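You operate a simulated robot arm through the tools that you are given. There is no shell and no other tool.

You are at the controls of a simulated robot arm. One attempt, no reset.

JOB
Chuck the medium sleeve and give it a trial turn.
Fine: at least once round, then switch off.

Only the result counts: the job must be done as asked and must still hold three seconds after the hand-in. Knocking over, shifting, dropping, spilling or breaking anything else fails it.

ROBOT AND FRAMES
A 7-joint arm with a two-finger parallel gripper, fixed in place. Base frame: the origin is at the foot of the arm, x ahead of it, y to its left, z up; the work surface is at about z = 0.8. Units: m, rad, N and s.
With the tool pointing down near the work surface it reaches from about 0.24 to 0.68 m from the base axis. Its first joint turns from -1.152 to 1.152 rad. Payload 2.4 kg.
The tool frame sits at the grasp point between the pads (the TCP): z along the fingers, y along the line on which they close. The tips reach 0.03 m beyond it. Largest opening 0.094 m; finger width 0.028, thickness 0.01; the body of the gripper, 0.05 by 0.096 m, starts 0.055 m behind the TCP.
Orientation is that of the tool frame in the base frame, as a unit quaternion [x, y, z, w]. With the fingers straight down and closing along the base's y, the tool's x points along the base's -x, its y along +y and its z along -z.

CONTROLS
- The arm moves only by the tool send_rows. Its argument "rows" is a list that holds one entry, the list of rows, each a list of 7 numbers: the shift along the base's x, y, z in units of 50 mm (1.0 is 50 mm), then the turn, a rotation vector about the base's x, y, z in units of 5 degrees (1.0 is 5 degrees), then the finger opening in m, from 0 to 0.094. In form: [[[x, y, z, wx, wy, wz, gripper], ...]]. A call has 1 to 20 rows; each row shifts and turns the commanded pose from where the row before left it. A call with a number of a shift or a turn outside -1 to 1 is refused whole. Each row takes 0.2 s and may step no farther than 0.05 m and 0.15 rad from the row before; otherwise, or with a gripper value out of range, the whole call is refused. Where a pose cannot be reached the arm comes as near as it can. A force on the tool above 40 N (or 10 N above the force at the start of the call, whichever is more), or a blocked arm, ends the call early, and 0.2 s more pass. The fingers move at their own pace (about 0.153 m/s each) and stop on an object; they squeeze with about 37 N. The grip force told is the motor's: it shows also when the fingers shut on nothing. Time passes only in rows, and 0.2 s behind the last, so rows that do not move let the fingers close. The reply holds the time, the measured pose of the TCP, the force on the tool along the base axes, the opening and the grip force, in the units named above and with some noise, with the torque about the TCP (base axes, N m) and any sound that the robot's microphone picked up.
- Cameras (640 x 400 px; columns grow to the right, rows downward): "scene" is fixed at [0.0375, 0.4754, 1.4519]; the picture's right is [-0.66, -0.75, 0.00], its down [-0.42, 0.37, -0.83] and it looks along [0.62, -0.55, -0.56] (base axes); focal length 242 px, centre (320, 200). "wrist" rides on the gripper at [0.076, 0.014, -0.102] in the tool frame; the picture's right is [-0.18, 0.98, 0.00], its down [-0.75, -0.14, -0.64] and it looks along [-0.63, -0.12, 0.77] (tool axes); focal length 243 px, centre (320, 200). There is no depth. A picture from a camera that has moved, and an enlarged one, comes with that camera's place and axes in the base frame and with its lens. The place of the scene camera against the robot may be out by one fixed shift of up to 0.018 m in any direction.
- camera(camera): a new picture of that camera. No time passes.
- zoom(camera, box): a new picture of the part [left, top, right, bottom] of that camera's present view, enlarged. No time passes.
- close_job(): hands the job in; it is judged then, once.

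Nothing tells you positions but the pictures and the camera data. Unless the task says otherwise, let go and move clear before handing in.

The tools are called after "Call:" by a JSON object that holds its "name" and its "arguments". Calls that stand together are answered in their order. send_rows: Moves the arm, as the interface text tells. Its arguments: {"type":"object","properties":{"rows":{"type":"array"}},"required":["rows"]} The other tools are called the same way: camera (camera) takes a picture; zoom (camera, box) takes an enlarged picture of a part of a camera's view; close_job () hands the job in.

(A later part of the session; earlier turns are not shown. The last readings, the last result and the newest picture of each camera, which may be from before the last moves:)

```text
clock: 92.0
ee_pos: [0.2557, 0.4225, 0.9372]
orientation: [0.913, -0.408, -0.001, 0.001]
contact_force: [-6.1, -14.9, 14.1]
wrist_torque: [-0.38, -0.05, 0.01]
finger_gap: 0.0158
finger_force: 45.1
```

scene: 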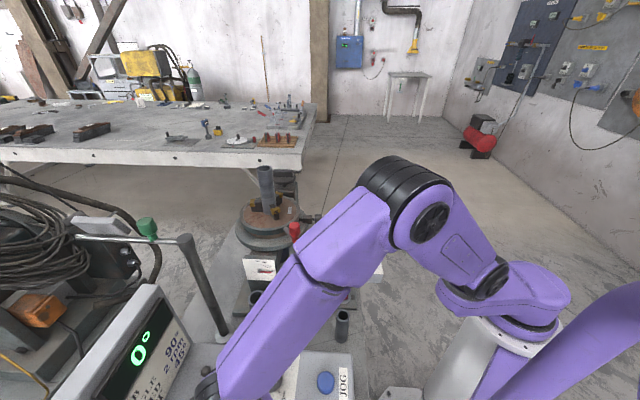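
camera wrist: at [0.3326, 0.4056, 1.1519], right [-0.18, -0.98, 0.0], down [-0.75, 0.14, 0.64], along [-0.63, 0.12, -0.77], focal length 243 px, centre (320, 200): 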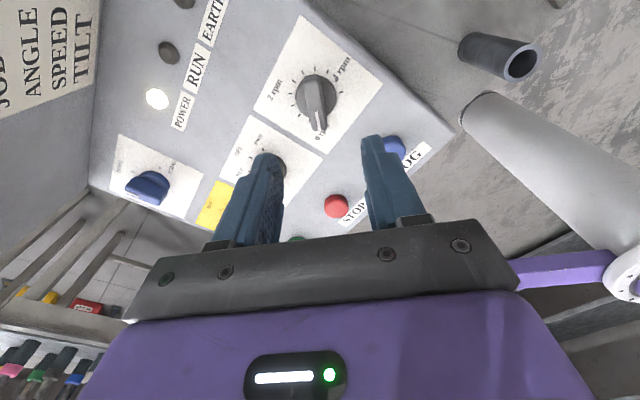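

Call:
{"name": "send_rows", "arguments": {"rows": [[[-0.01, -0.02, 0.01, 0, 0, -0.6, 0.005], [0, 0, 0, 0, 0, -0.6, 0.005], [0, 0, 0, 0, 0, -0.6, 0.005], [0, 0, 0, 0, 0, -0.6, 0.005], [0, 0, 0, 0, 0, -0.6, 0.005], [0, 0, 0, 0, 0, -0.6, 0.005], [0, 0, 0, 0, 0, -0.6, 0.005], [0, 0, 0, 0, 0, -0.6, 0.005], [0, 0, 0, 0, 0, 0, 0.005]]]}}

Call:
{"name": "zoom", "arguments": {"camera": "scene", "box": [60, 260, 300, 400]}}

Call:
{"name": "camera", "arguments": {"camera": "wrist"}}

```text
clock: 94.0
ee_pos: [0.2551, 0.4225, 0.9367]
orientation: [0.809, -0.588, -0.001, 0.0]
contact_force: [-9.9, 3.6, -4.6]
wrist_torque: [0.75, 0.24, 0.01]
finger_gap: 0.0158
finger_force: 45.1
```

```text
2.67 times, centred on (180, 330) of scene
camera zoom: at [0.0372, 0.4756, 1.4519], right [-0.66, -0.75, 0.0], down [-0.42, 0.37, -0.83], along [0.62, -0.55, -0.56], focal length 646 px, centre (693, -147)
```

zoom: 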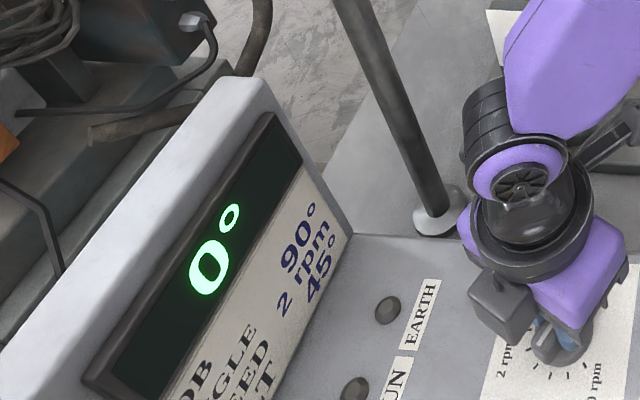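

```text
taken
camera wrist: at [0.2654, 0.3456, 1.0384], right [-0.99, -0.13, 0.0], down [-0.1, 0.76, 0.64], along [-0.08, 0.64, -0.77], focal length 243 px, centre (320, 200)
```

wrist: 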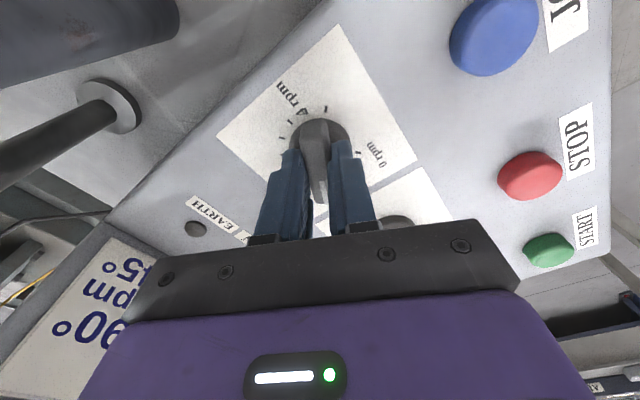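

Turned 72° so far (about 1.3 rpm). I'll go the remaining 36° to 2 rpm.

Call:
{"name": "send_rows", "arguments": {"rows": [[[-0.015, 0, 0, 0, 0, -0.6, 0.005], [0, 0, 0, 0, 0, -0.6, 0.005], [0, 0, 0, 0, 0, -0.6, 0.005], [0, 0, 0, 0, 0, -0.6, 0.005], [0, 0, 0, 0, 0, -0.6, 0.005], [0, 0, 0, 0, 0, -0.6, 0.005], [0, 0, 0, 0, 0, 0, 0.005]]]}}

Call:
{"name": "send_rows", "arguments": {"rows": [[[-0.01, 0, 0, 0, 0, -0.6, 0.005], [0, 0, 0, 0, 0, -0.6, 0.005], [0, 0, 0, 0, 0, -0.6, 0.005], [0, 0, 0, 0, 0, -0.6, 0.005], [0, 0, 0, 0, 0, -0.6, 0.005], [0, 0, 0, 0, 0, -0.6, 0.005], [0, 0, 0, 0, 0, 0, 0.005]]]}}

Call:
{"name": "camera", "arguments": {"camera": "wrist"}}

```text
clock: 95.6
ee_pos: [0.2548, 0.4229, 0.9366]
orientation: [-0.707, 0.707, 0.001, 0.0]
contact_force: [-6.6, 13.1, -7.0]
wrist_torque: [-1.03, 0.02, 0.01]
finger_gap: 0.0158
finger_force: 45.2
```

```text
clock: 97.2
ee_pos: [0.2542, 0.423, 0.9367]
orientation: [-0.587, 0.809, 0.001, 0.0]
contact_force: [-6.9, 11.1, -11.2]
wrist_torque: [1.37, -0.32, 0.01]
finger_gap: 0.0157
finger_force: 44.6
```

```text
taken
camera wrist: at [0.2173, 0.3543, 1.0385], right [-0.88, 0.48, 0.0], down [0.37, 0.67, 0.64], along [0.31, 0.56, -0.77], focal length 243 px, centre (320, 200)
```

wrist: 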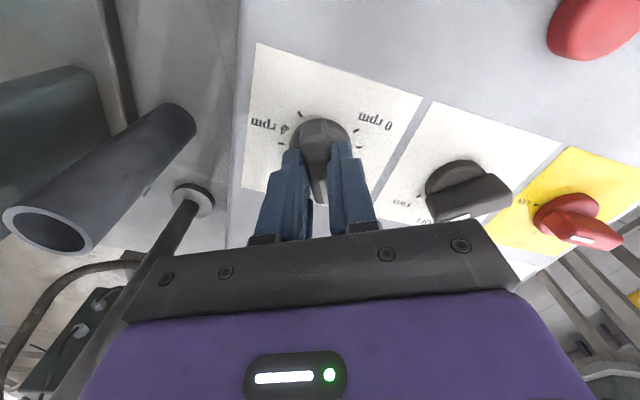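

Call:
{"name": "send_rows", "arguments": {"rows": [[[0, 0, 0, 0, 0, 0, 0.03], [0, 0, 0, 0, 0, 0, 0.05], [0, 0, 0, 0, 0, 0, 0.05], [0, 0, 0.6, 0, 0, 0, 0.05], [0, 0, 0.8, 0, 0, 0, 0.05], [0, 0, 0.9, 0, 0, 0, 0.05], [-0.5, -0.6, 0.6, 0, 0, 0, 0.05], [-0.5, -0.6, 0.6, 0, 0, 0, 0.05], [0, 0, 0, 0, 0, 0, 0.05]]]}}

Call:
{"name": "camera", "arguments": {"camera": "wrist"}}

Call:
{"name": "camera", "arguments": {"camera": "scene"}}

```text
clock: 99.2
ee_pos: [0.2081, 0.362, 1.1113]
orientation: [-0.588, 0.809, 0.001, 0.0]
contact_force: [0.0, -0.4, -0.3]
wrist_torque: [0.02, 0.05, 0.0]
finger_gap: 0.0502
finger_force: 0.1
```

```text
taken
camera wrist: at [0.1711, 0.2935, 1.2133], right [-0.88, 0.48, 0.0], down [0.37, 0.67, 0.64], along [0.31, 0.56, -0.77], focal length 243 px, centre (320, 200)
```

wrist: 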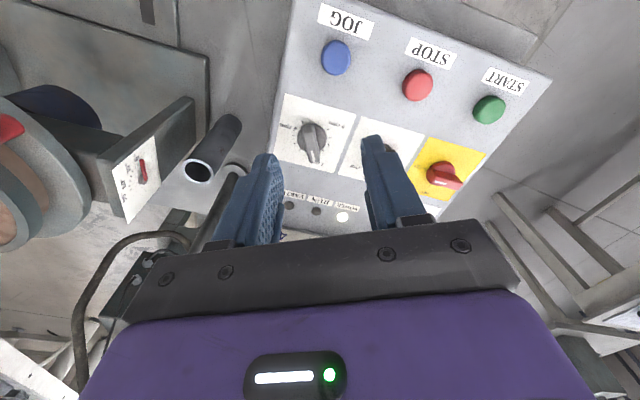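

```text
taken
```

scene: 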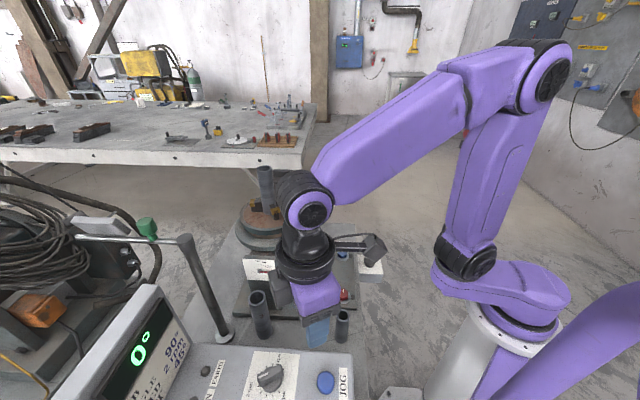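

All set on the panel: power on, FWD, speed turned to 2 rpm, PANEL selected. I'll zoom to confirm the dial and locate the buttons accurately.

Call:
{"name": "zoom", "arguments": {"camera": "wrist", "box": [270, 20, 530, 220]}}

Call:
{"name": "zoom", "arguments": {"camera": "scene", "box": [230, 340, 350, 400]}}

```text
2.00 times, centred on (400, 120) of wrist
camera zoom: at [0.1711, 0.2935, 1.2133], right [-0.88, 0.48, 0.0], down [0.37, 0.67, 0.64], along [0.31, 0.56, -0.77], focal length 485 px, centre (160, 360)
```

zoom: 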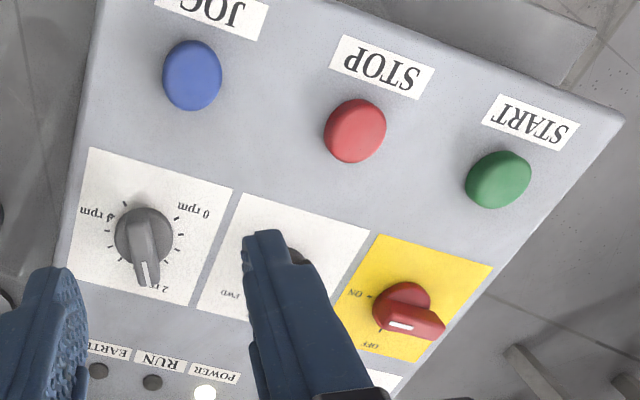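

```text
5.33 times, centred on (290, 370) of scene
camera zoom: at [0.0375, 0.4754, 1.4519], right [-0.66, -0.75, 0.0], down [-0.42, 0.37, -0.83], along [0.62, -0.55, -0.56], focal length 1291 px, centre (480, -707)
```

zoom: 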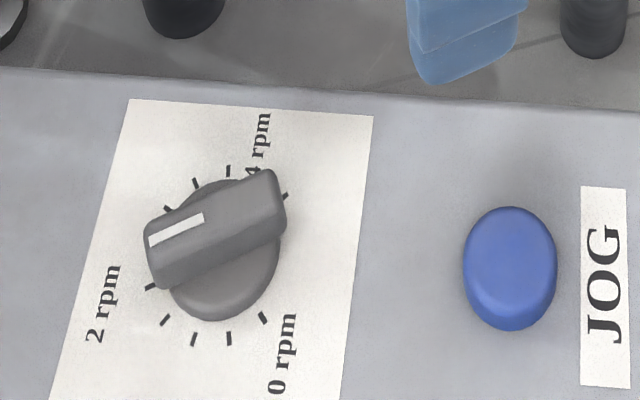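

The dial reads about 2 rpm. Buttons: JOG (0.180, 0.3485), STOP (0.1055, 0.423), START (0.031, 0.4977). I'll do a short JOG test first with closed fingers, to check that the table sweeps freely.

Call:
{"name": "send_rows", "arguments": {"rows": [[[-0.28, -0.13, -0.5, 0, 0, 0, 0.0], [-0.28, -0.14, -0.7, 0, 0, 0, 0.0], [0, 0, -0.8, 0, 0, 0, 0.0], [0, 0, -0.8, 0, 0, 0, 0.0], [0, 0, -0.6, 0, 0, 0, 0.0], [0, 0, 0, 0, 0, 0, 0.0]]]}}

Call:
{"name": "camera", "arguments": {"camera": "wrist"}}

Call:
{"name": "camera", "arguments": {"camera": "scene"}}

```text
clock: 100.6
ee_pos: [0.1765, 0.3488, 0.9418]
orientation: [-0.587, 0.809, 0.0, 0.0]
contact_force: [-0.7, 0.1, -0.1]
wrist_torque: [0.01, 0.01, 0.0]
finger_gap: 0.0
finger_force: 33.2
```

```text
taken
camera wrist: at [0.1393, 0.281, 1.0439], right [-0.88, 0.48, 0.0], down [0.37, 0.67, 0.64], along [0.31, 0.56, -0.77], focal length 243 px, centre (320, 200)
```

wrist: 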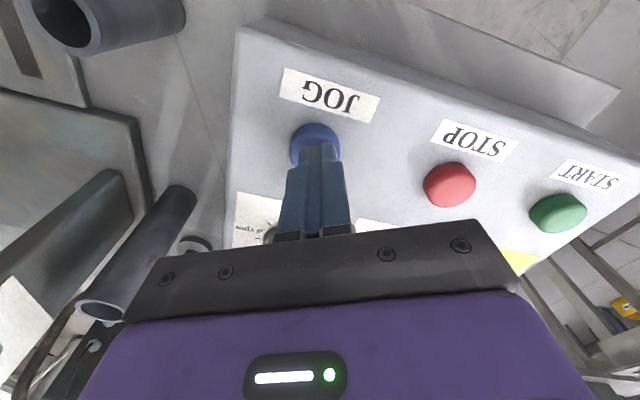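

```text
taken
```

scene: 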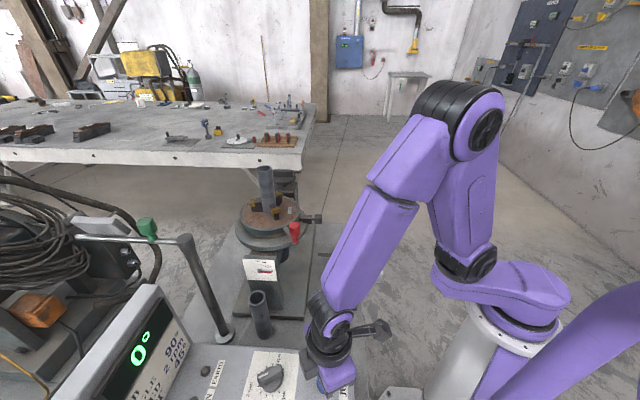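

Positioned over JOG. I'll press down gradually.

Call:
{"name": "send_rows", "arguments": {"rows": [[[0.03, 0, -0.08, 0, 0, 0, 0.0], [0, 0, -0.06, 0, 0, 0, 0.0], [0, 0, -0.06, 0, 0, 0, 0.0], [0, 0, -0.06, 0, 0, 0, 0.0], [0, 0, -0.06, 0, 0, 0, 0.0]]]}}

Call:
{"name": "zoom", "arguments": {"camera": "scene", "box": [80, 180, 340, 400]}}

```text
clock: 101.8
ee_pos: [0.1775, 0.3491, 0.9273]
orientation: [-0.588, 0.809, 0.001, 0.001]
contact_force: [3.7, -3.7, 23.2]
wrist_torque: [-0.11, -0.16, 0.15]
finger_gap: 0.0
finger_force: 32.5
heard: click
```

```text
1.82 times, centred on (210, 290) of scene
camera zoom: at [0.0374, 0.4751, 1.4521], right [-0.66, -0.75, 0.0], down [-0.42, 0.37, -0.83], along [0.62, -0.55, -0.56], focal length 440 px, centre (520, 36)
```

zoom: 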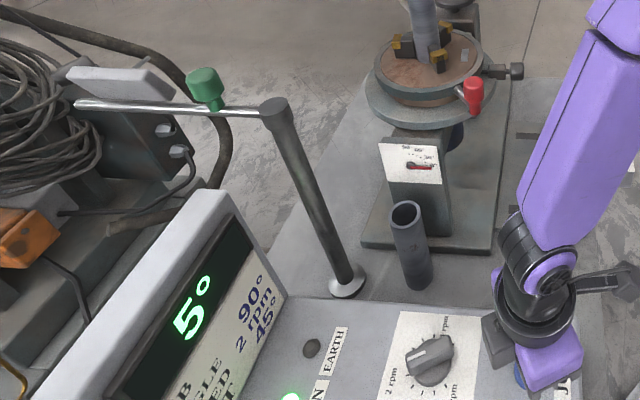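

JOG works: click heard, RUN lamp lit, and the display reads 5°. I'll hold a little longer and watch the table.

Call:
{"name": "send_rows", "arguments": {"rows": [[[0, 0, 0, 0, 0, 0, 0.0], [0, 0, 0, 0, 0, 0, 0.0], [0, 0, 0, 0, 0, 0, 0.0], [0, 0, 0, 0, 0, 0, 0.0]]]}}

Call:
{"name": "zoom", "arguments": {"camera": "scene", "box": [80, 180, 340, 400]}}

Call:
{"name": "zoom", "arguments": {"camera": "scene", "box": [220, 150, 340, 250]}}

```text
clock: 102.8
ee_pos: [0.178, 0.3491, 0.9253]
orientation: [-0.588, 0.809, 0.001, 0.0]
contact_force: [9.7, -1.7, 26.1]
wrist_torque: [-0.05, -0.35, -0.01]
finger_gap: 0.0002
finger_force: 32.4
```

```text
1.82 times, centred on (210, 290) of scene
camera zoom: at [0.0376, 0.4751, 1.4521], right [-0.66, -0.75, 0.0], down [-0.42, 0.37, -0.83], along [0.62, -0.55, -0.56], focal length 440 px, centre (520, 36)
```

zoom: 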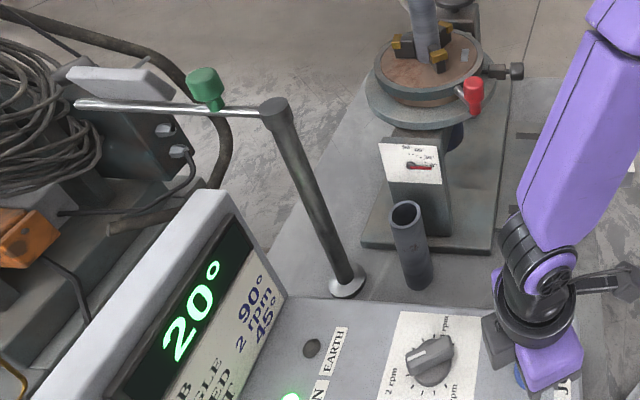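

```text
4.00 times, centred on (280, 200) of scene
camera zoom: at [0.0376, 0.4751, 1.4521], right [-0.66, -0.75, 0.0], down [-0.42, 0.37, -0.83], along [0.62, -0.55, -0.56], focal length 968 px, centre (480, 200)
```

zoom: 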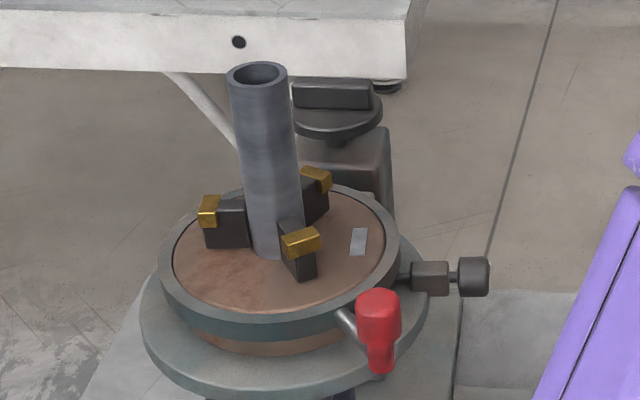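

The display says 20°, but the table has not visibly moved, so the drive is slipping or not coupled to the chuck. I'll release JOG immediately and examine.

Call:
{"name": "send_rows", "arguments": {"rows": [[[0, 0, 0.4, 0, 0, 0, 0.0], [0, 0, 0.6, 0, 0, 0, 0.0], [0, 0, 0.8, 0, 0, 0, 0.0], [0, 0, 0, 0, 0, 0, 0.0]]]}}

Call:
{"name": "zoom", "arguments": {"camera": "scene", "box": [230, 190, 330, 250]}}

Call:
{"name": "zoom", "arguments": {"camera": "scene", "box": [280, 205, 330, 239]}}

Call:
{"name": "zoom", "arguments": {"camera": "scene", "box": [80, 280, 320, 400]}}

```text
clock: 103.8
ee_pos: [0.1779, 0.35, 1.0171]
orientation: [-0.588, 0.809, 0.001, 0.0]
contact_force: [-0.3, 0.5, 0.8]
wrist_torque: [0.0, -0.01, 0.01]
finger_gap: 0.0002
finger_force: 32.7
```

```text
6.40 times, centred on (280, 220) of scene
camera zoom: at [0.0375, 0.4754, 1.4519], right [-0.66, -0.75, 0.0], down [-0.42, 0.37, -0.83], along [0.62, -0.55, -0.56], focal length 1549 px, centre (576, 72)
```

zoom: 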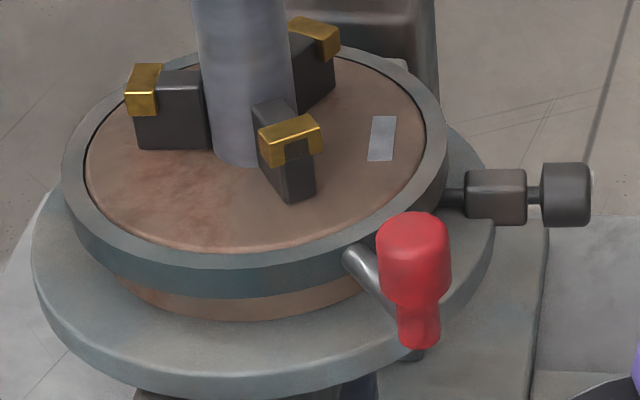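

```text
11.76 times, centred on (305, 222) of scene
camera zoom: at [0.0375, 0.4754, 1.4519], right [-0.66, -0.75, 0.0], down [-0.42, 0.37, -0.83], along [0.62, -0.55, -0.56], focal length 2848 px, centre (496, -59)
```

zoom: 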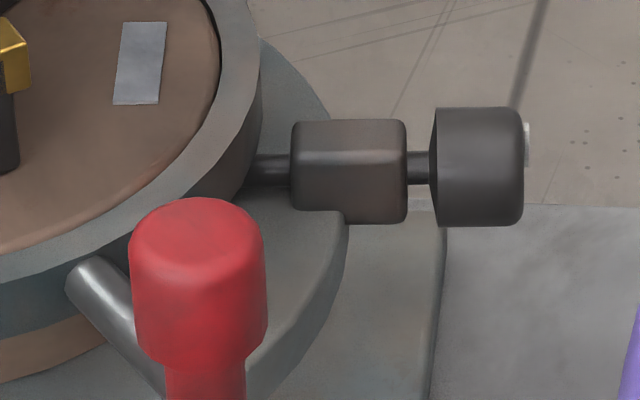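

```text
2.67 times, centred on (200, 340) of scene
camera zoom: at [0.0375, 0.4754, 1.4519], right [-0.66, -0.75, 0.0], down [-0.42, 0.37, -0.83], along [0.62, -0.55, -0.56], focal length 646 px, centre (640, -173)
```

zoom: 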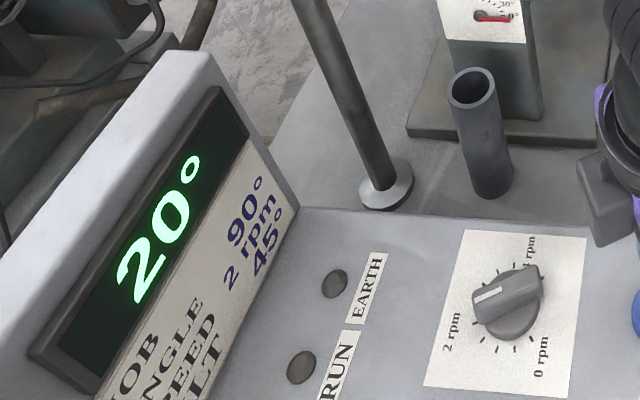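

The table did not move while the drive display counted to 20°, so something must couple the chuck to the drive. I'll look at the front and underside of the machine from a lower camera angle.

Call:
{"name": "send_rows", "arguments": {"rows": [[[0, 0, 1, 0, 0, 0, 0.03], [0, 0, 1, 0, 0, 0, 0.03], [0.506, -0.757, 0, 0, 0, -0.77, 0.03], [0.506, -0.757, 0, 0, 0, -0.77, 0.03], [0.506, -0.757, 0, 0, 0, -0.77, 0.03], [0.506, -0.757, 0, 0, 0, -0.77, 0.03], [0.506, -0.757, 0, 0, 0, -0.77, 0.03], [0.506, -0.757, 0, 0, 0, -0.77, 0.03], [0.4, -0.65, 0, 0, 0, -0.77, 0.03], [0, 0, -0.1, 0.7, -0.7, 0, 0.03], [0, 0, -0.15, 0.7, -0.7, 0, 0.03], [0, 0, -0.2, 0.7, -0.7, 0, 0.03], [0, 0, -0.2, 0.7, -0.7, 0, 0.03], [0, 0, -0.2, 0.7, -0.7, 0, 0.03], [0, 0, -0.2, 0.7, -0.7, 0, 0.03], [0, 0, -0.2, 0.7, -0.7, 0, 0.03], [0, 0, 0, 0, 0, 0, 0.03]]]}}

Call:
{"name": "camera", "arguments": {"camera": "wrist"}}

Call:
{"name": "camera", "arguments": {"camera": "scene"}}

```text
clock: 107.4
ee_pos: [0.35, 0.0899, 1.0531]
orientation: [-0.366, 0.882, 0.114, 0.275]
contact_force: [-0.1, -1.0, 0.7]
wrist_torque: [0.0, -0.01, -0.04]
finger_gap: 0.0297
finger_force: 0.0
```

```text
taken
camera wrist: at [0.2548, 0.0134, 1.0937], right [-0.59, 0.8, 0.1], down [0.28, 0.08, 0.96], along [0.76, 0.59, -0.27], focal length 243 px, centre (320, 200)
```

wrist: 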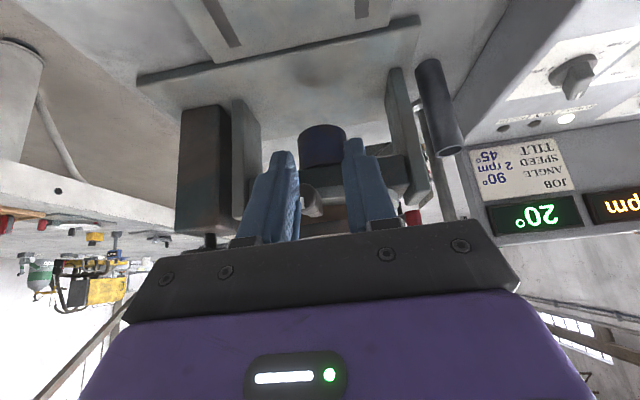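

```text
taken
```

scene: 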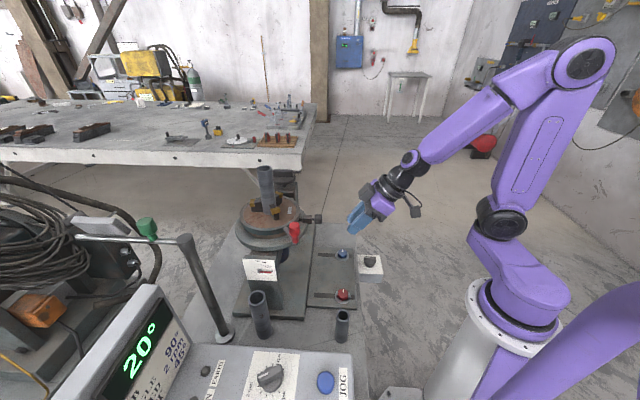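

Call:
{"name": "zoom", "arguments": {"camera": "wrist", "box": [160, 60, 460, 250]}}

Call:
{"name": "zoom", "arguments": {"camera": "wrist", "box": [440, 80, 640, 240]}}

Call:
{"name": "zoom", "arguments": {"camera": "scene", "box": [230, 180, 350, 320]}}

```text
2.11 times, centred on (310, 155) of wrist
camera zoom: at [0.2548, 0.0134, 1.0937], right [-0.59, 0.8, 0.1], down [0.28, 0.08, 0.96], along [0.76, 0.59, -0.27], focal length 511 px, centre (341, 295)
```

zoom: 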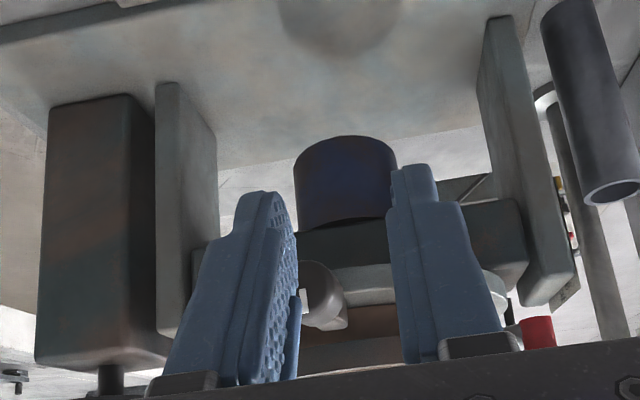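

```text
2.50 times, centred on (540, 160) of wrist
camera zoom: at [0.2548, 0.0134, 1.0937], right [-0.59, 0.8, 0.1], down [0.28, 0.08, 0.96], along [0.76, 0.59, -0.27], focal length 606 px, centre (-230, 300)
```

zoom: 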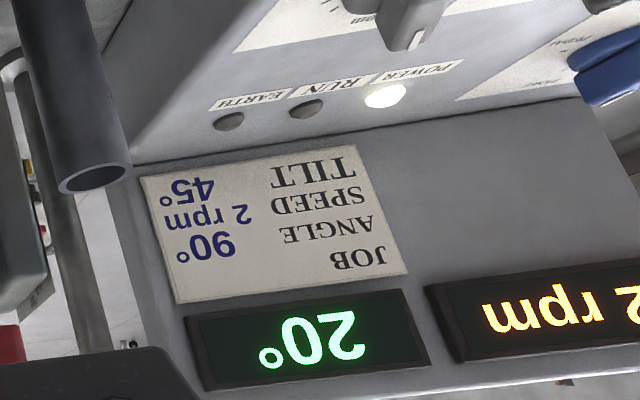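

```text
2.86 times, centred on (290, 250) of scene
camera zoom: at [0.0375, 0.4754, 1.4519], right [-0.66, -0.75, 0.0], down [-0.42, 0.37, -0.83], along [0.62, -0.55, -0.56], focal length 692 px, centre (406, 57)
```

zoom: 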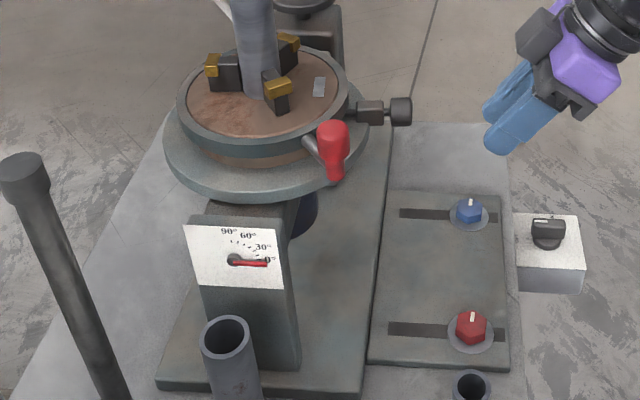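

The speed display confirms 2 rpm. The evidence fits the radial knob being the table-to-drive clamp: the table turned freely by hand and the drive spins without it. To turn that knob I need the gripper horizontal, pointing at it, so I'll tilt the tool in steps while staying clear.

Call:
{"name": "send_rows", "arguments": {"rows": [[[0.1, -0.1, 0, 0, 0, 1, 0.06], [0.05, -0.05, 0, 0.767, -0.641, 0, 0.06], [0.05, -0.05, 0, 0.767, -0.641, 0, 0.06], [0.05, -0.05, -0.05, 0.767, -0.641, 0, 0.06], [0.05, -0.05, -0.05, 0.767, -0.641, 0, 0.06], [0.05, -0.05, -0.05, 0.767, -0.641, 0, 0.06], [0, 0, 0, 0, 0, 0, 0.06]]]}}

Call:
{"name": "camera", "arguments": {"camera": "scene"}}

Call:
{"name": "camera", "arguments": {"camera": "wrist"}}

```text
clock: 109.0
ee_pos: [0.37, 0.073, 1.048]
orientation: [-0.368, 0.785, 0.212, 0.451]
contact_force: [-0.7, 1.4, -0.1]
wrist_torque: [0.0, -0.01, -0.03]
finger_gap: 0.0599
finger_force: 0.1
out of reach, approached as far as the arm can: row 6
```

```text
taken
```

scene: 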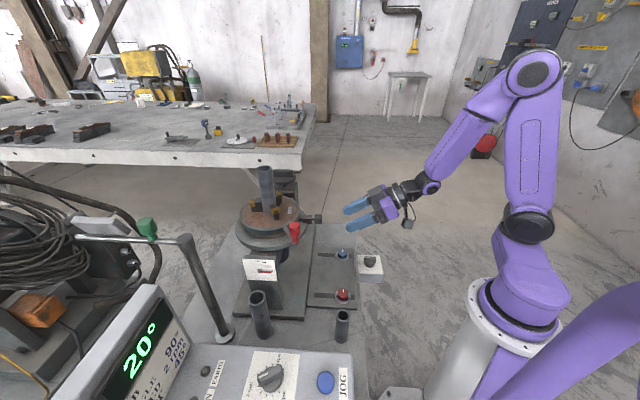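

```text
taken
camera wrist: at [0.2782, -0.0154, 1.0318], right [-0.69, 0.7, 0.16], down [0.0, -0.22, 0.97], along [0.72, 0.68, 0.16], focal length 243 px, centre (320, 200)
```

wrist: 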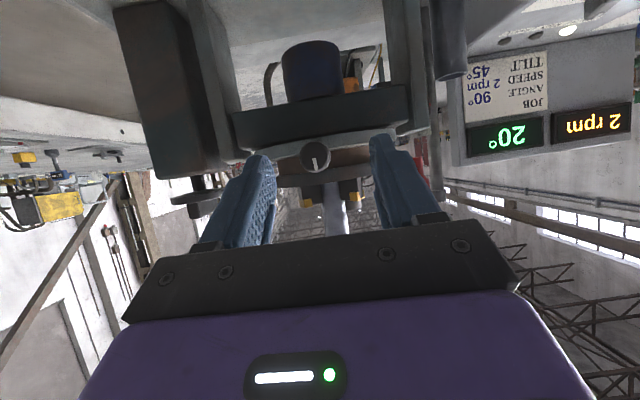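

The tilt reached its limit near 60° here. The camera now faces the knob, so I'll zoom in on its face.

Call:
{"name": "zoom", "arguments": {"camera": "wrist", "box": [260, 100, 380, 220]}}

Call:
{"name": "zoom", "arguments": {"camera": "wrist", "box": [180, 20, 460, 220]}}

```text
3.33 times, centred on (320, 160) of wrist
camera zoom: at [0.2782, -0.0154, 1.0318], right [-0.69, 0.7, 0.16], down [0.0, -0.22, 0.97], along [0.72, 0.68, 0.16], focal length 809 px, centre (320, 333)
```

zoom: 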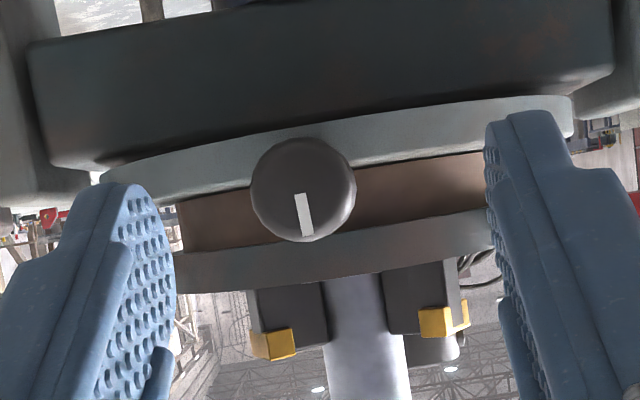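

```text
2.00 times, centred on (320, 120) of wrist
camera zoom: at [0.2782, -0.0154, 1.0318], right [-0.69, 0.7, 0.16], down [0.0, -0.22, 0.97], along [0.72, 0.68, 0.16], focal length 485 px, centre (320, 360)
```

zoom: 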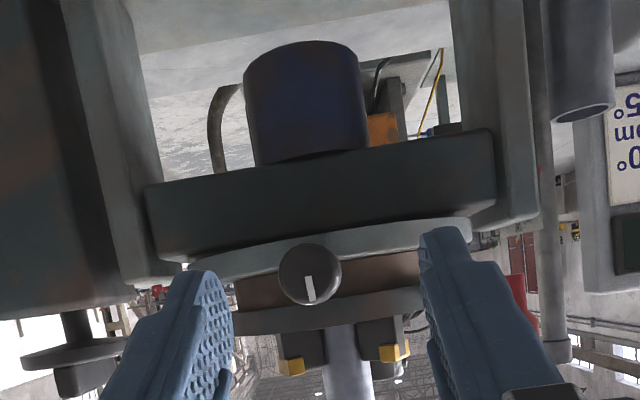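

The mark on the knob points straight up. I can turn it by ratcheting instead: grip it from above and swing the whole tool about the knob's axis. First I'll bring the tool back to vertical at a safe height.

Call:
{"name": "send_rows", "arguments": {"rows": [[[0, 0, 0.1, -0.767, 0.641, 0, 0.06], [0, 0, 0.1, -0.767, 0.641, 0, 0.06], [0, 0, 0.1, -0.767, 0.641, 0, 0.06], [0, 0, 0.1, -0.767, 0.641, 0, 0.06], [0, 0, 0.1, -0.767, 0.641, 0, 0.06], [0, 0, 0.1, -0.767, 0.641, 0, 0.06], [0, 0, 0.1, -0.767, 0.641, 0, 0.06], [0, 0, 0.1, -0.767, 0.641, 0, 0.06], [0, 0, 0.1, -0.767, 0.641, 0, 0.06], [0, 0, 0.1, -0.767, 0.641, 0, 0.06], [0, 0, 0.1, -0.767, 0.641, 0, 0.06], [0, 0, 0.1, -0.75, 0.627, 0, 0.06], [0, 0, 0, 0, 0, 0, 0.06]]]}}

```text
clock: 111.8
ee_pos: [0.3715, 0.0726, 1.1079]
orientation: [-0.424, 0.906, -0.001, -0.003]
contact_force: [0.3, 0.5, -0.3]
wrist_torque: [0.03, -0.01, 0.0]
finger_gap: 0.0599
finger_force: 0.1
```

Call:
{"name": "send_rows", "arguments": {"rows": [[[0.452, 0.445, 0, 0, 0, 0, 0.06], [0.452, 0.445, 0, 0, 0, 0, 0.06], [0.452, 0.445, 0, 0, 0, 0, 0.06], [0, 0, 0, 0, 0, 0, 0.06]]]}}

Call:
{"name": "zoom", "arguments": {"camera": "wrist", "box": [240, 60, 400, 230]}}

Call:
{"name": "zoom", "arguments": {"camera": "scene", "box": [240, 150, 380, 260]}}

```text
clock: 112.8
ee_pos: [0.4385, 0.1394, 1.1071]
orientation: [-0.424, 0.906, 0.001, -0.001]
contact_force: [0.1, -1.2, -0.2]
wrist_torque: [0.01, -0.02, -0.01]
finger_gap: 0.0599
finger_force: 0.0
```

```text
2.35 times, centred on (320, 145) of wrist
camera zoom: at [0.3782, 0.0897, 1.209], right [-0.64, 0.77, 0.0], down [0.59, 0.49, 0.64], along [0.49, 0.41, -0.77], focal length 571 px, centre (320, 329)
```

zoom: 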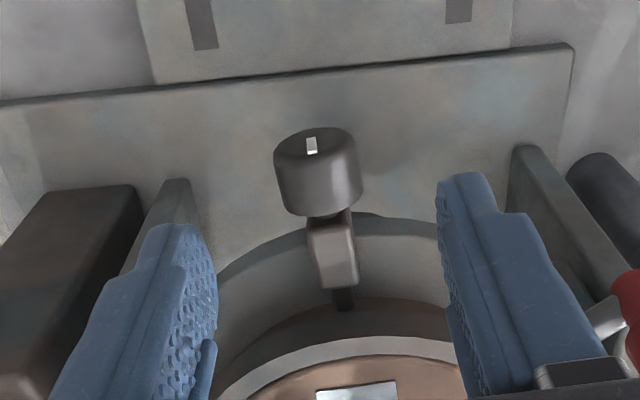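

```text
3.64 times, centred on (310, 205) of scene
camera zoom: at [0.0375, 0.4754, 1.4519], right [-0.66, -0.75, 0.0], down [-0.42, 0.37, -0.83], along [0.62, -0.55, -0.56], focal length 880 px, centre (356, 182)
```

zoom: 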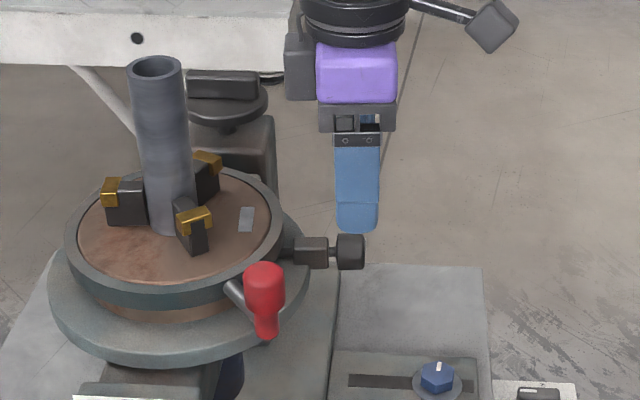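

The knob is centred between the fingers. I'll descend to its axis height and grip it from above.

Call:
{"name": "send_rows", "arguments": {"rows": [[[0, 0, -0.6, 0, 0, 0, 0.06], [0, 0, -0.6, 0, 0, 0, 0.06], [0, 0, -0.38, 0, 0, 0, 0.06], [0, 0, 0, 0, 0, 0, 0.06], [0, 0, 0, 0, 0, 0, 0.03], [0, 0, 0, 0, 0, 0, 0.01], [0, 0, 0, 0, 0, 0, 0.01]]]}}

Call:
{"name": "camera", "arguments": {"camera": "wrist"}}

Call:
{"name": "zoom", "arguments": {"camera": "scene", "box": [240, 150, 380, 260]}}

```text
clock: 114.4
ee_pos: [0.4392, 0.1396, 1.0283]
orientation: [-0.423, 0.906, 0.001, -0.002]
contact_force: [6.3, -2.3, -5.3]
wrist_torque: [-0.11, 0.09, -0.39]
finger_gap: 0.0319
finger_force: 45.1
```

```text
taken
camera wrist: at [0.3797, 0.0901, 1.1296], right [-0.63, 0.77, 0.0], down [0.59, 0.49, 0.64], along [0.49, 0.41, -0.77], focal length 243 px, centre (320, 200)
```

wrist: 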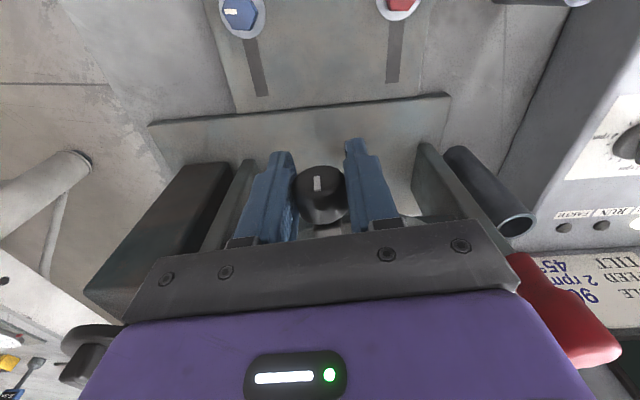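

```text
3.64 times, centred on (310, 205) of scene
camera zoom: at [0.0377, 0.4754, 1.4519], right [-0.66, -0.75, 0.0], down [-0.42, 0.37, -0.83], along [0.62, -0.55, -0.56], focal length 880 px, centre (356, 182)
```

zoom: 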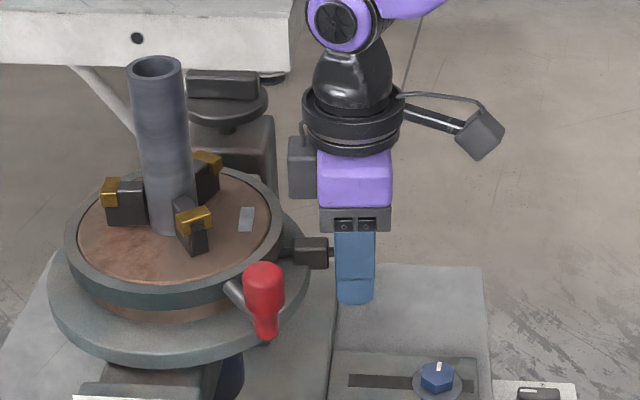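

Gripped (32 mm diameter). I'll test a clockwise turn of about 10° (as seen from the operator side), swinging the tool about the knob's axis.

Call:
{"name": "send_rows", "arguments": {"rows": [[[0, 0, 0, 0.321, 0.384, 0, 0.01], [0, 0, 0, 0.321, 0.384, 0, 0.01], [0, 0, 0, 0.321, 0.384, 0, 0.01], [0, 0, 0, 0.321, 0.384, 0, 0.01], [0, 0, 0, 0, 0, 0, 0.01]]]}}

Call:
{"name": "zoom", "arguments": {"camera": "wrist", "box": [240, 100, 400, 240]}}

Call:
{"name": "zoom", "arguments": {"camera": "scene", "box": [240, 150, 380, 260]}}

```text
clock: 115.6
ee_pos: [0.4396, 0.14, 1.0286]
orientation: [-0.422, 0.902, 0.079, -0.04]
contact_force: [5.6, 1.4, -5.4]
wrist_torque: [-0.08, 0.07, -0.17]
finger_gap: 0.0318
finger_force: 45.0
```

```text
2.86 times, centred on (320, 170) of wrist
camera zoom: at [0.3932, 0.0788, 1.1307], right [-0.62, 0.76, 0.17], down [0.68, 0.42, 0.6], along [0.39, 0.49, -0.78], focal length 693 px, centre (320, 286)
```

zoom: 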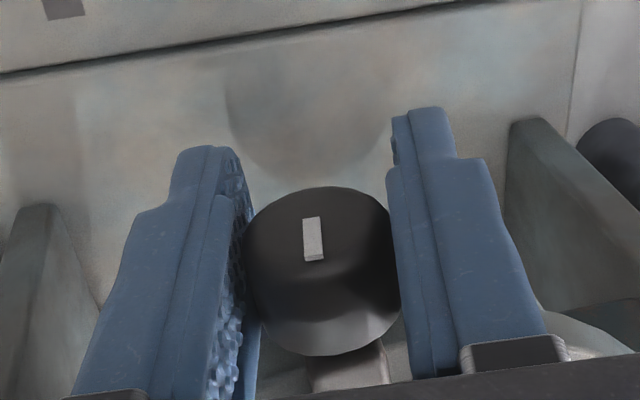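

```text
3.64 times, centred on (310, 205) of scene
camera zoom: at [0.0377, 0.4755, 1.4519], right [-0.66, -0.75, 0.0], down [-0.42, 0.37, -0.83], along [0.62, -0.55, -0.56], focal length 880 px, centre (356, 182)
```

zoom: 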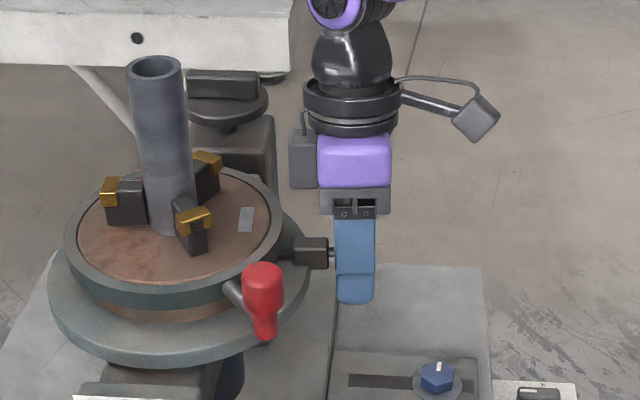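

The knob is turning with the tool at low torque. I'll continue clockwise to about 40°.

Call:
{"name": "send_rows", "arguments": {"rows": [[[0, 0, 0, 0.5, 0.6, 0, 0.01], [0, 0, 0, 0.5, 0.6, 0, 0.01], [0, 0, 0, 0.5, 0.6, 0, 0.01], [0, 0, 0, 0.5, 0.6, 0, 0.01], [0, 0, 0, 0.5, 0.6, 0, 0.01], [0, 0, 0, 0.5, 0.6, 0, 0.01], [0, 0, 0, 0.5, 0.6, 0, 0.01], [0, 0, 0, 0, 0, 0, 0.01]]]}}

Call:
{"name": "zoom", "arguments": {"camera": "wrist", "box": [240, 100, 400, 240]}}

Call:
{"name": "zoom", "arguments": {"camera": "scene", "box": [240, 150, 380, 260]}}

```text
clock: 117.4
ee_pos: [0.4385, 0.1409, 1.0266]
orientation: [-0.402, 0.857, 0.291, -0.138]
contact_force: [0.8, 2.8, 8.4]
wrist_torque: [0.74, -0.64, -0.26]
finger_gap: 0.0315
finger_force: 44.4
```

```text
2.86 times, centred on (320, 170) of wrist
camera zoom: at [0.4291, 0.0486, 1.1172], right [-0.48, 0.64, 0.6], down [0.87, 0.26, 0.42], along [0.12, 0.72, -0.68], focal length 693 px, centre (320, 286)
```

zoom: 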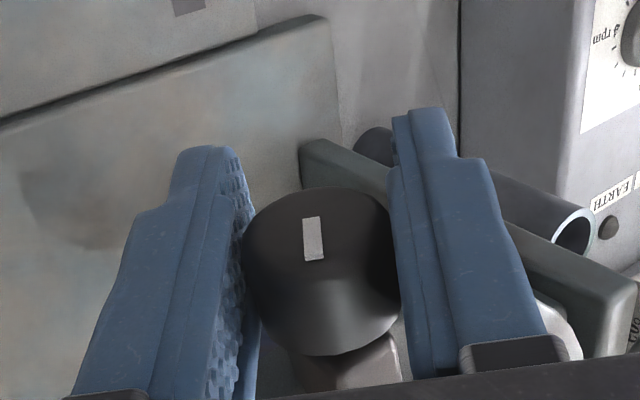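

```text
3.64 times, centred on (310, 205) of scene
camera zoom: at [0.0373, 0.4755, 1.4519], right [-0.66, -0.75, 0.0], down [-0.42, 0.37, -0.83], along [0.62, -0.55, -0.56], focal length 880 px, centre (356, 182)
```

zoom: 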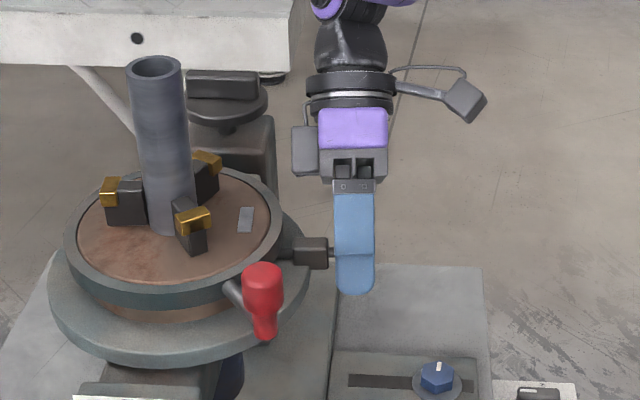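

The knob turns freely, about 37° so far. I'll go a bit further, then ratchet back.

Call:
{"name": "send_rows", "arguments": {"rows": [[[0, 0, 0, 0.5, 0.6, 0, 0.01], [0, 0, 0, 0.5, 0.6, 0, 0.01], [0, 0, 0, 0.5, 0.6, 0, 0.01], [0, 0, 0, 0.5, 0.6, 0, 0.01], [0, 0, 0, 0.5, 0.6, 0, 0.01], [0, 0, 0, 0, 0, 0, 0.01]]]}}

Call:
{"name": "zoom", "arguments": {"camera": "wrist", "box": [240, 100, 400, 240]}}

```text
clock: 118.8
ee_pos: [0.4377, 0.1404, 1.0269]
orientation: [-0.373, 0.796, 0.43, -0.206]
contact_force: [-1.4, 4.4, 2.9]
wrist_torque: [0.0, 0.0, 0.3]
finger_gap: 0.0317
finger_force: 45.3
```

```text
2.86 times, centred on (320, 170) of wrist
camera zoom: at [0.4502, 0.031, 1.0948], right [-0.29, 0.49, 0.82], down [0.96, 0.19, 0.23], along [-0.04, 0.85, -0.52], focal length 693 px, centre (320, 286)
```

zoom: 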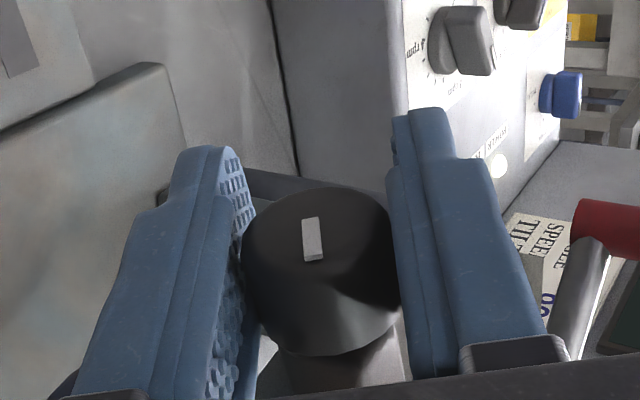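

Call:
{"name": "send_rows", "arguments": {"rows": [[[0, 0, 0, 0.5, 0.6, 0, 0.01], [0, 0, 0, 0.5, 0.6, 0, 0.01], [0, 0, 0, 0.5, 0.6, 0, 0.01], [0, 0, 0, 0.5, 0.6, 0, 0.01], [0, 0, 0, 0.5, 0.6, 0, 0.01], [0, 0, 0, 0.5, 0.6, 0, 0.01], [0, 0, 0, 0, 0, 0, 0.01]]]}}

Call:
{"name": "zoom", "arguments": {"camera": "wrist", "box": [240, 100, 400, 240]}}

Call:
{"name": "zoom", "arguments": {"camera": "scene", "box": [220, 150, 420, 300]}}

```text
clock: 120.4
ee_pos: [0.4383, 0.1394, 1.0276]
orientation: [-0.325, 0.692, 0.584, -0.275]
contact_force: [-5.5, 4.4, 11.0]
wrist_torque: [0.1, -0.14, 0.84]
finger_gap: 0.0315
finger_force: 44.6
```

```text
2.86 times, centred on (320, 170) of wrist
camera zoom: at [0.4655, 0.0177, 1.0575], right [-0.01, 0.25, 0.97], down [0.99, 0.16, -0.03], along [-0.17, 0.96, -0.25], focal length 693 px, centre (320, 286)
```

zoom: 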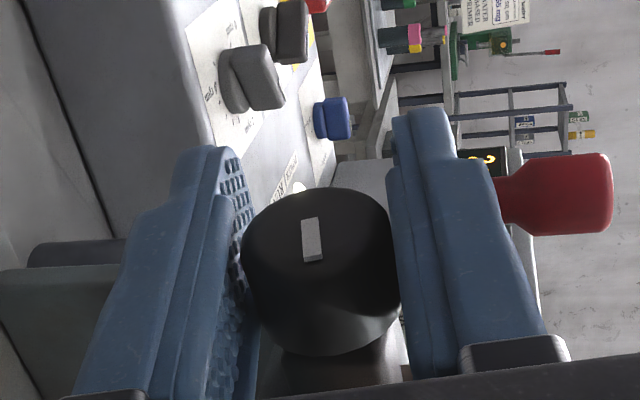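

```text
2.67 times, centred on (320, 225) of scene
camera zoom: at [0.0371, 0.4755, 1.4519], right [-0.66, -0.75, 0.0], down [-0.42, 0.37, -0.83], along [0.62, -0.55, -0.56], focal length 646 px, centre (320, 133)
```

zoom: 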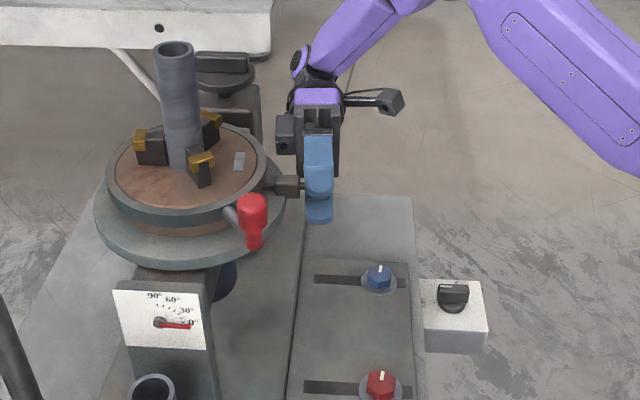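

Call:
{"name": "send_rows", "arguments": {"rows": [[[0, 0, 0, 0.5, 0.6, 0, 0.01], [0, 0, 0, 0.5, 0.6, 0, 0.01], [0, 0, 0, 0.4, 0.48, 0, 0.01], [0, 0, 0, 0, 0, 0, 0.01]]]}}

Call:
{"name": "zoom", "arguments": {"camera": "wrist", "box": [240, 100, 400, 240]}}

Call:
{"name": "zoom", "arguments": {"camera": "scene", "box": [280, 205, 330, 239]}}

```text
clock: 121.4
ee_pos: [0.4252, 0.1465, 1.0284]
orientation: [-0.295, 0.635, 0.647, -0.304]
contact_force: [16.3, -22.7, -9.2]
wrist_torque: [-0.02, 0.15, -1.29]
finger_gap: 0.0315
finger_force: 44.8
out of reach, approached as far as the arm can: row 3
```

```text
2.86 times, centred on (320, 170) of wrist
camera zoom: at [0.4541, 0.0215, 1.0408], right [0.14, 0.13, 0.98], down [0.97, 0.17, -0.16], along [-0.18, 0.98, -0.1], focal length 693 px, centre (320, 286)
```

zoom: 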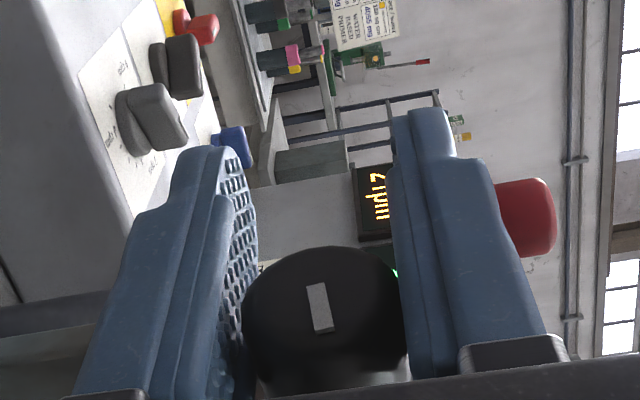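

```text
11.76 times, centred on (305, 222) of scene
camera zoom: at [0.0382, 0.4748, 1.4521], right [-0.66, -0.75, 0.0], down [-0.42, 0.37, -0.83], along [0.62, -0.55, -0.56], focal length 2848 px, centre (496, -59)
```

zoom: 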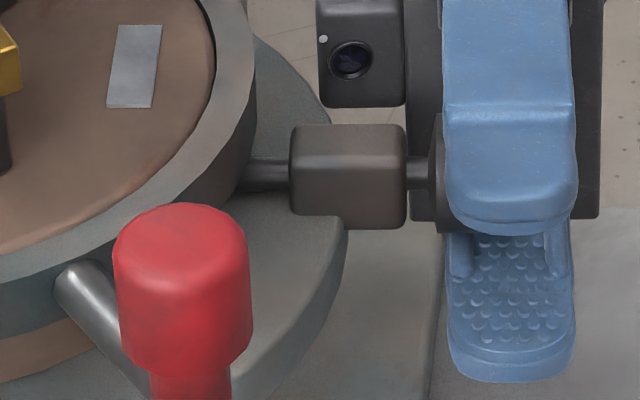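

That last row hit a reach limit and pulled sideways. I'll open the fingers at once, back the swing off, and check the knob.

Call:
{"name": "send_rows", "arguments": {"rows": [[[0, 0, 0, 0, 0, 0, 0.05], [0, 0, 0, 0, 0, 0, 0.07], [0, 0, 0, 0, 0, 0, 0.07]]]}}

Call:
{"name": "zoom", "arguments": {"camera": "scene", "box": [280, 205, 330, 239]}}

Call:
{"name": "camera", "arguments": {"camera": "wrist"}}

```text
clock: 122.2
ee_pos: [0.4216, 0.1511, 1.029]
orientation: [-0.299, 0.632, 0.647, -0.305]
contact_force: [-6.4, -7.8, 1.2]
wrist_torque: [-0.13, 0.08, -0.58]
finger_gap: 0.0701
finger_force: 0.1
```

```text
11.76 times, centred on (305, 222) of scene
camera zoom: at [0.0372, 0.4752, 1.452], right [-0.66, -0.75, 0.0], down [-0.42, 0.37, -0.83], along [0.62, -0.55, -0.56], focal length 2848 px, centre (496, -59)
```

zoom: 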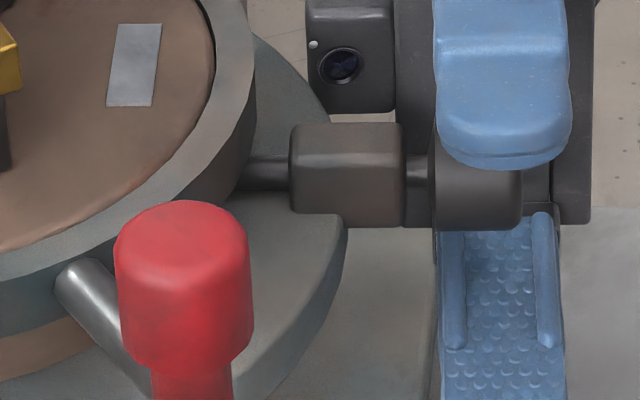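

```text
taken
camera wrist: at [0.4533, 0.0255, 1.0417], right [0.14, 0.13, 0.98], down [0.97, 0.17, -0.16], along [-0.19, 0.98, -0.1], focal length 243 px, centre (320, 200)
```

wrist: 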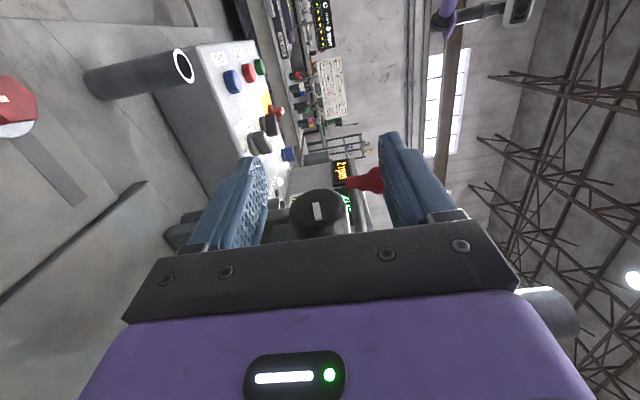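

The fingers are open. I'll retreat back along the tool direction and swing back toward vertical to see the knob's new state.

Call:
{"name": "send_rows", "arguments": {"rows": [[[0.33, -0.27, 0, 0, 0, 0, 0.07], [0.5, -0.4, 0, 0, 0, 0, 0.07], [0.5, -0.4, 0.2, 0, 0, 0, 0.07], [0, 0, 0, 0, 0, 0, 0.07]]]}}

Call:
{"name": "zoom", "arguments": {"camera": "scene", "box": [220, 150, 420, 300]}}

Call:
{"name": "camera", "arguments": {"camera": "wrist"}}

```text
clock: 123.2
ee_pos: [0.4208, 0.136, 1.0307]
orientation: [-0.297, 0.633, 0.647, -0.305]
contact_force: [-0.4, 0.1, 0.3]
wrist_torque: [-0.04, -0.02, 0.0]
finger_gap: 0.0701
finger_force: 0.0
out of reach, approached as far as the arm can: row 1, 2, 3
```

```text
2.67 times, centred on (320, 225) of scene
camera zoom: at [0.0375, 0.4754, 1.4519], right [-0.66, -0.75, 0.0], down [-0.42, 0.37, -0.83], along [0.62, -0.55, -0.56], focal length 646 px, centre (320, 133)
```

zoom: 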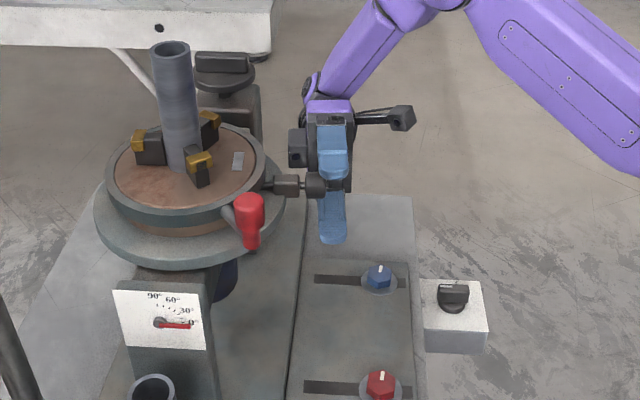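

```text
taken
camera wrist: at [0.4506, 0.0127, 1.0425], right [0.14, 0.13, 0.98], down [0.97, 0.17, -0.16], along [-0.19, 0.98, -0.1], focal length 243 px, centre (320, 200)
```

wrist: 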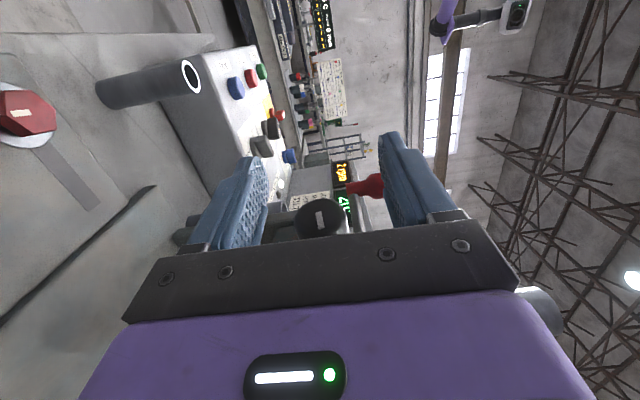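

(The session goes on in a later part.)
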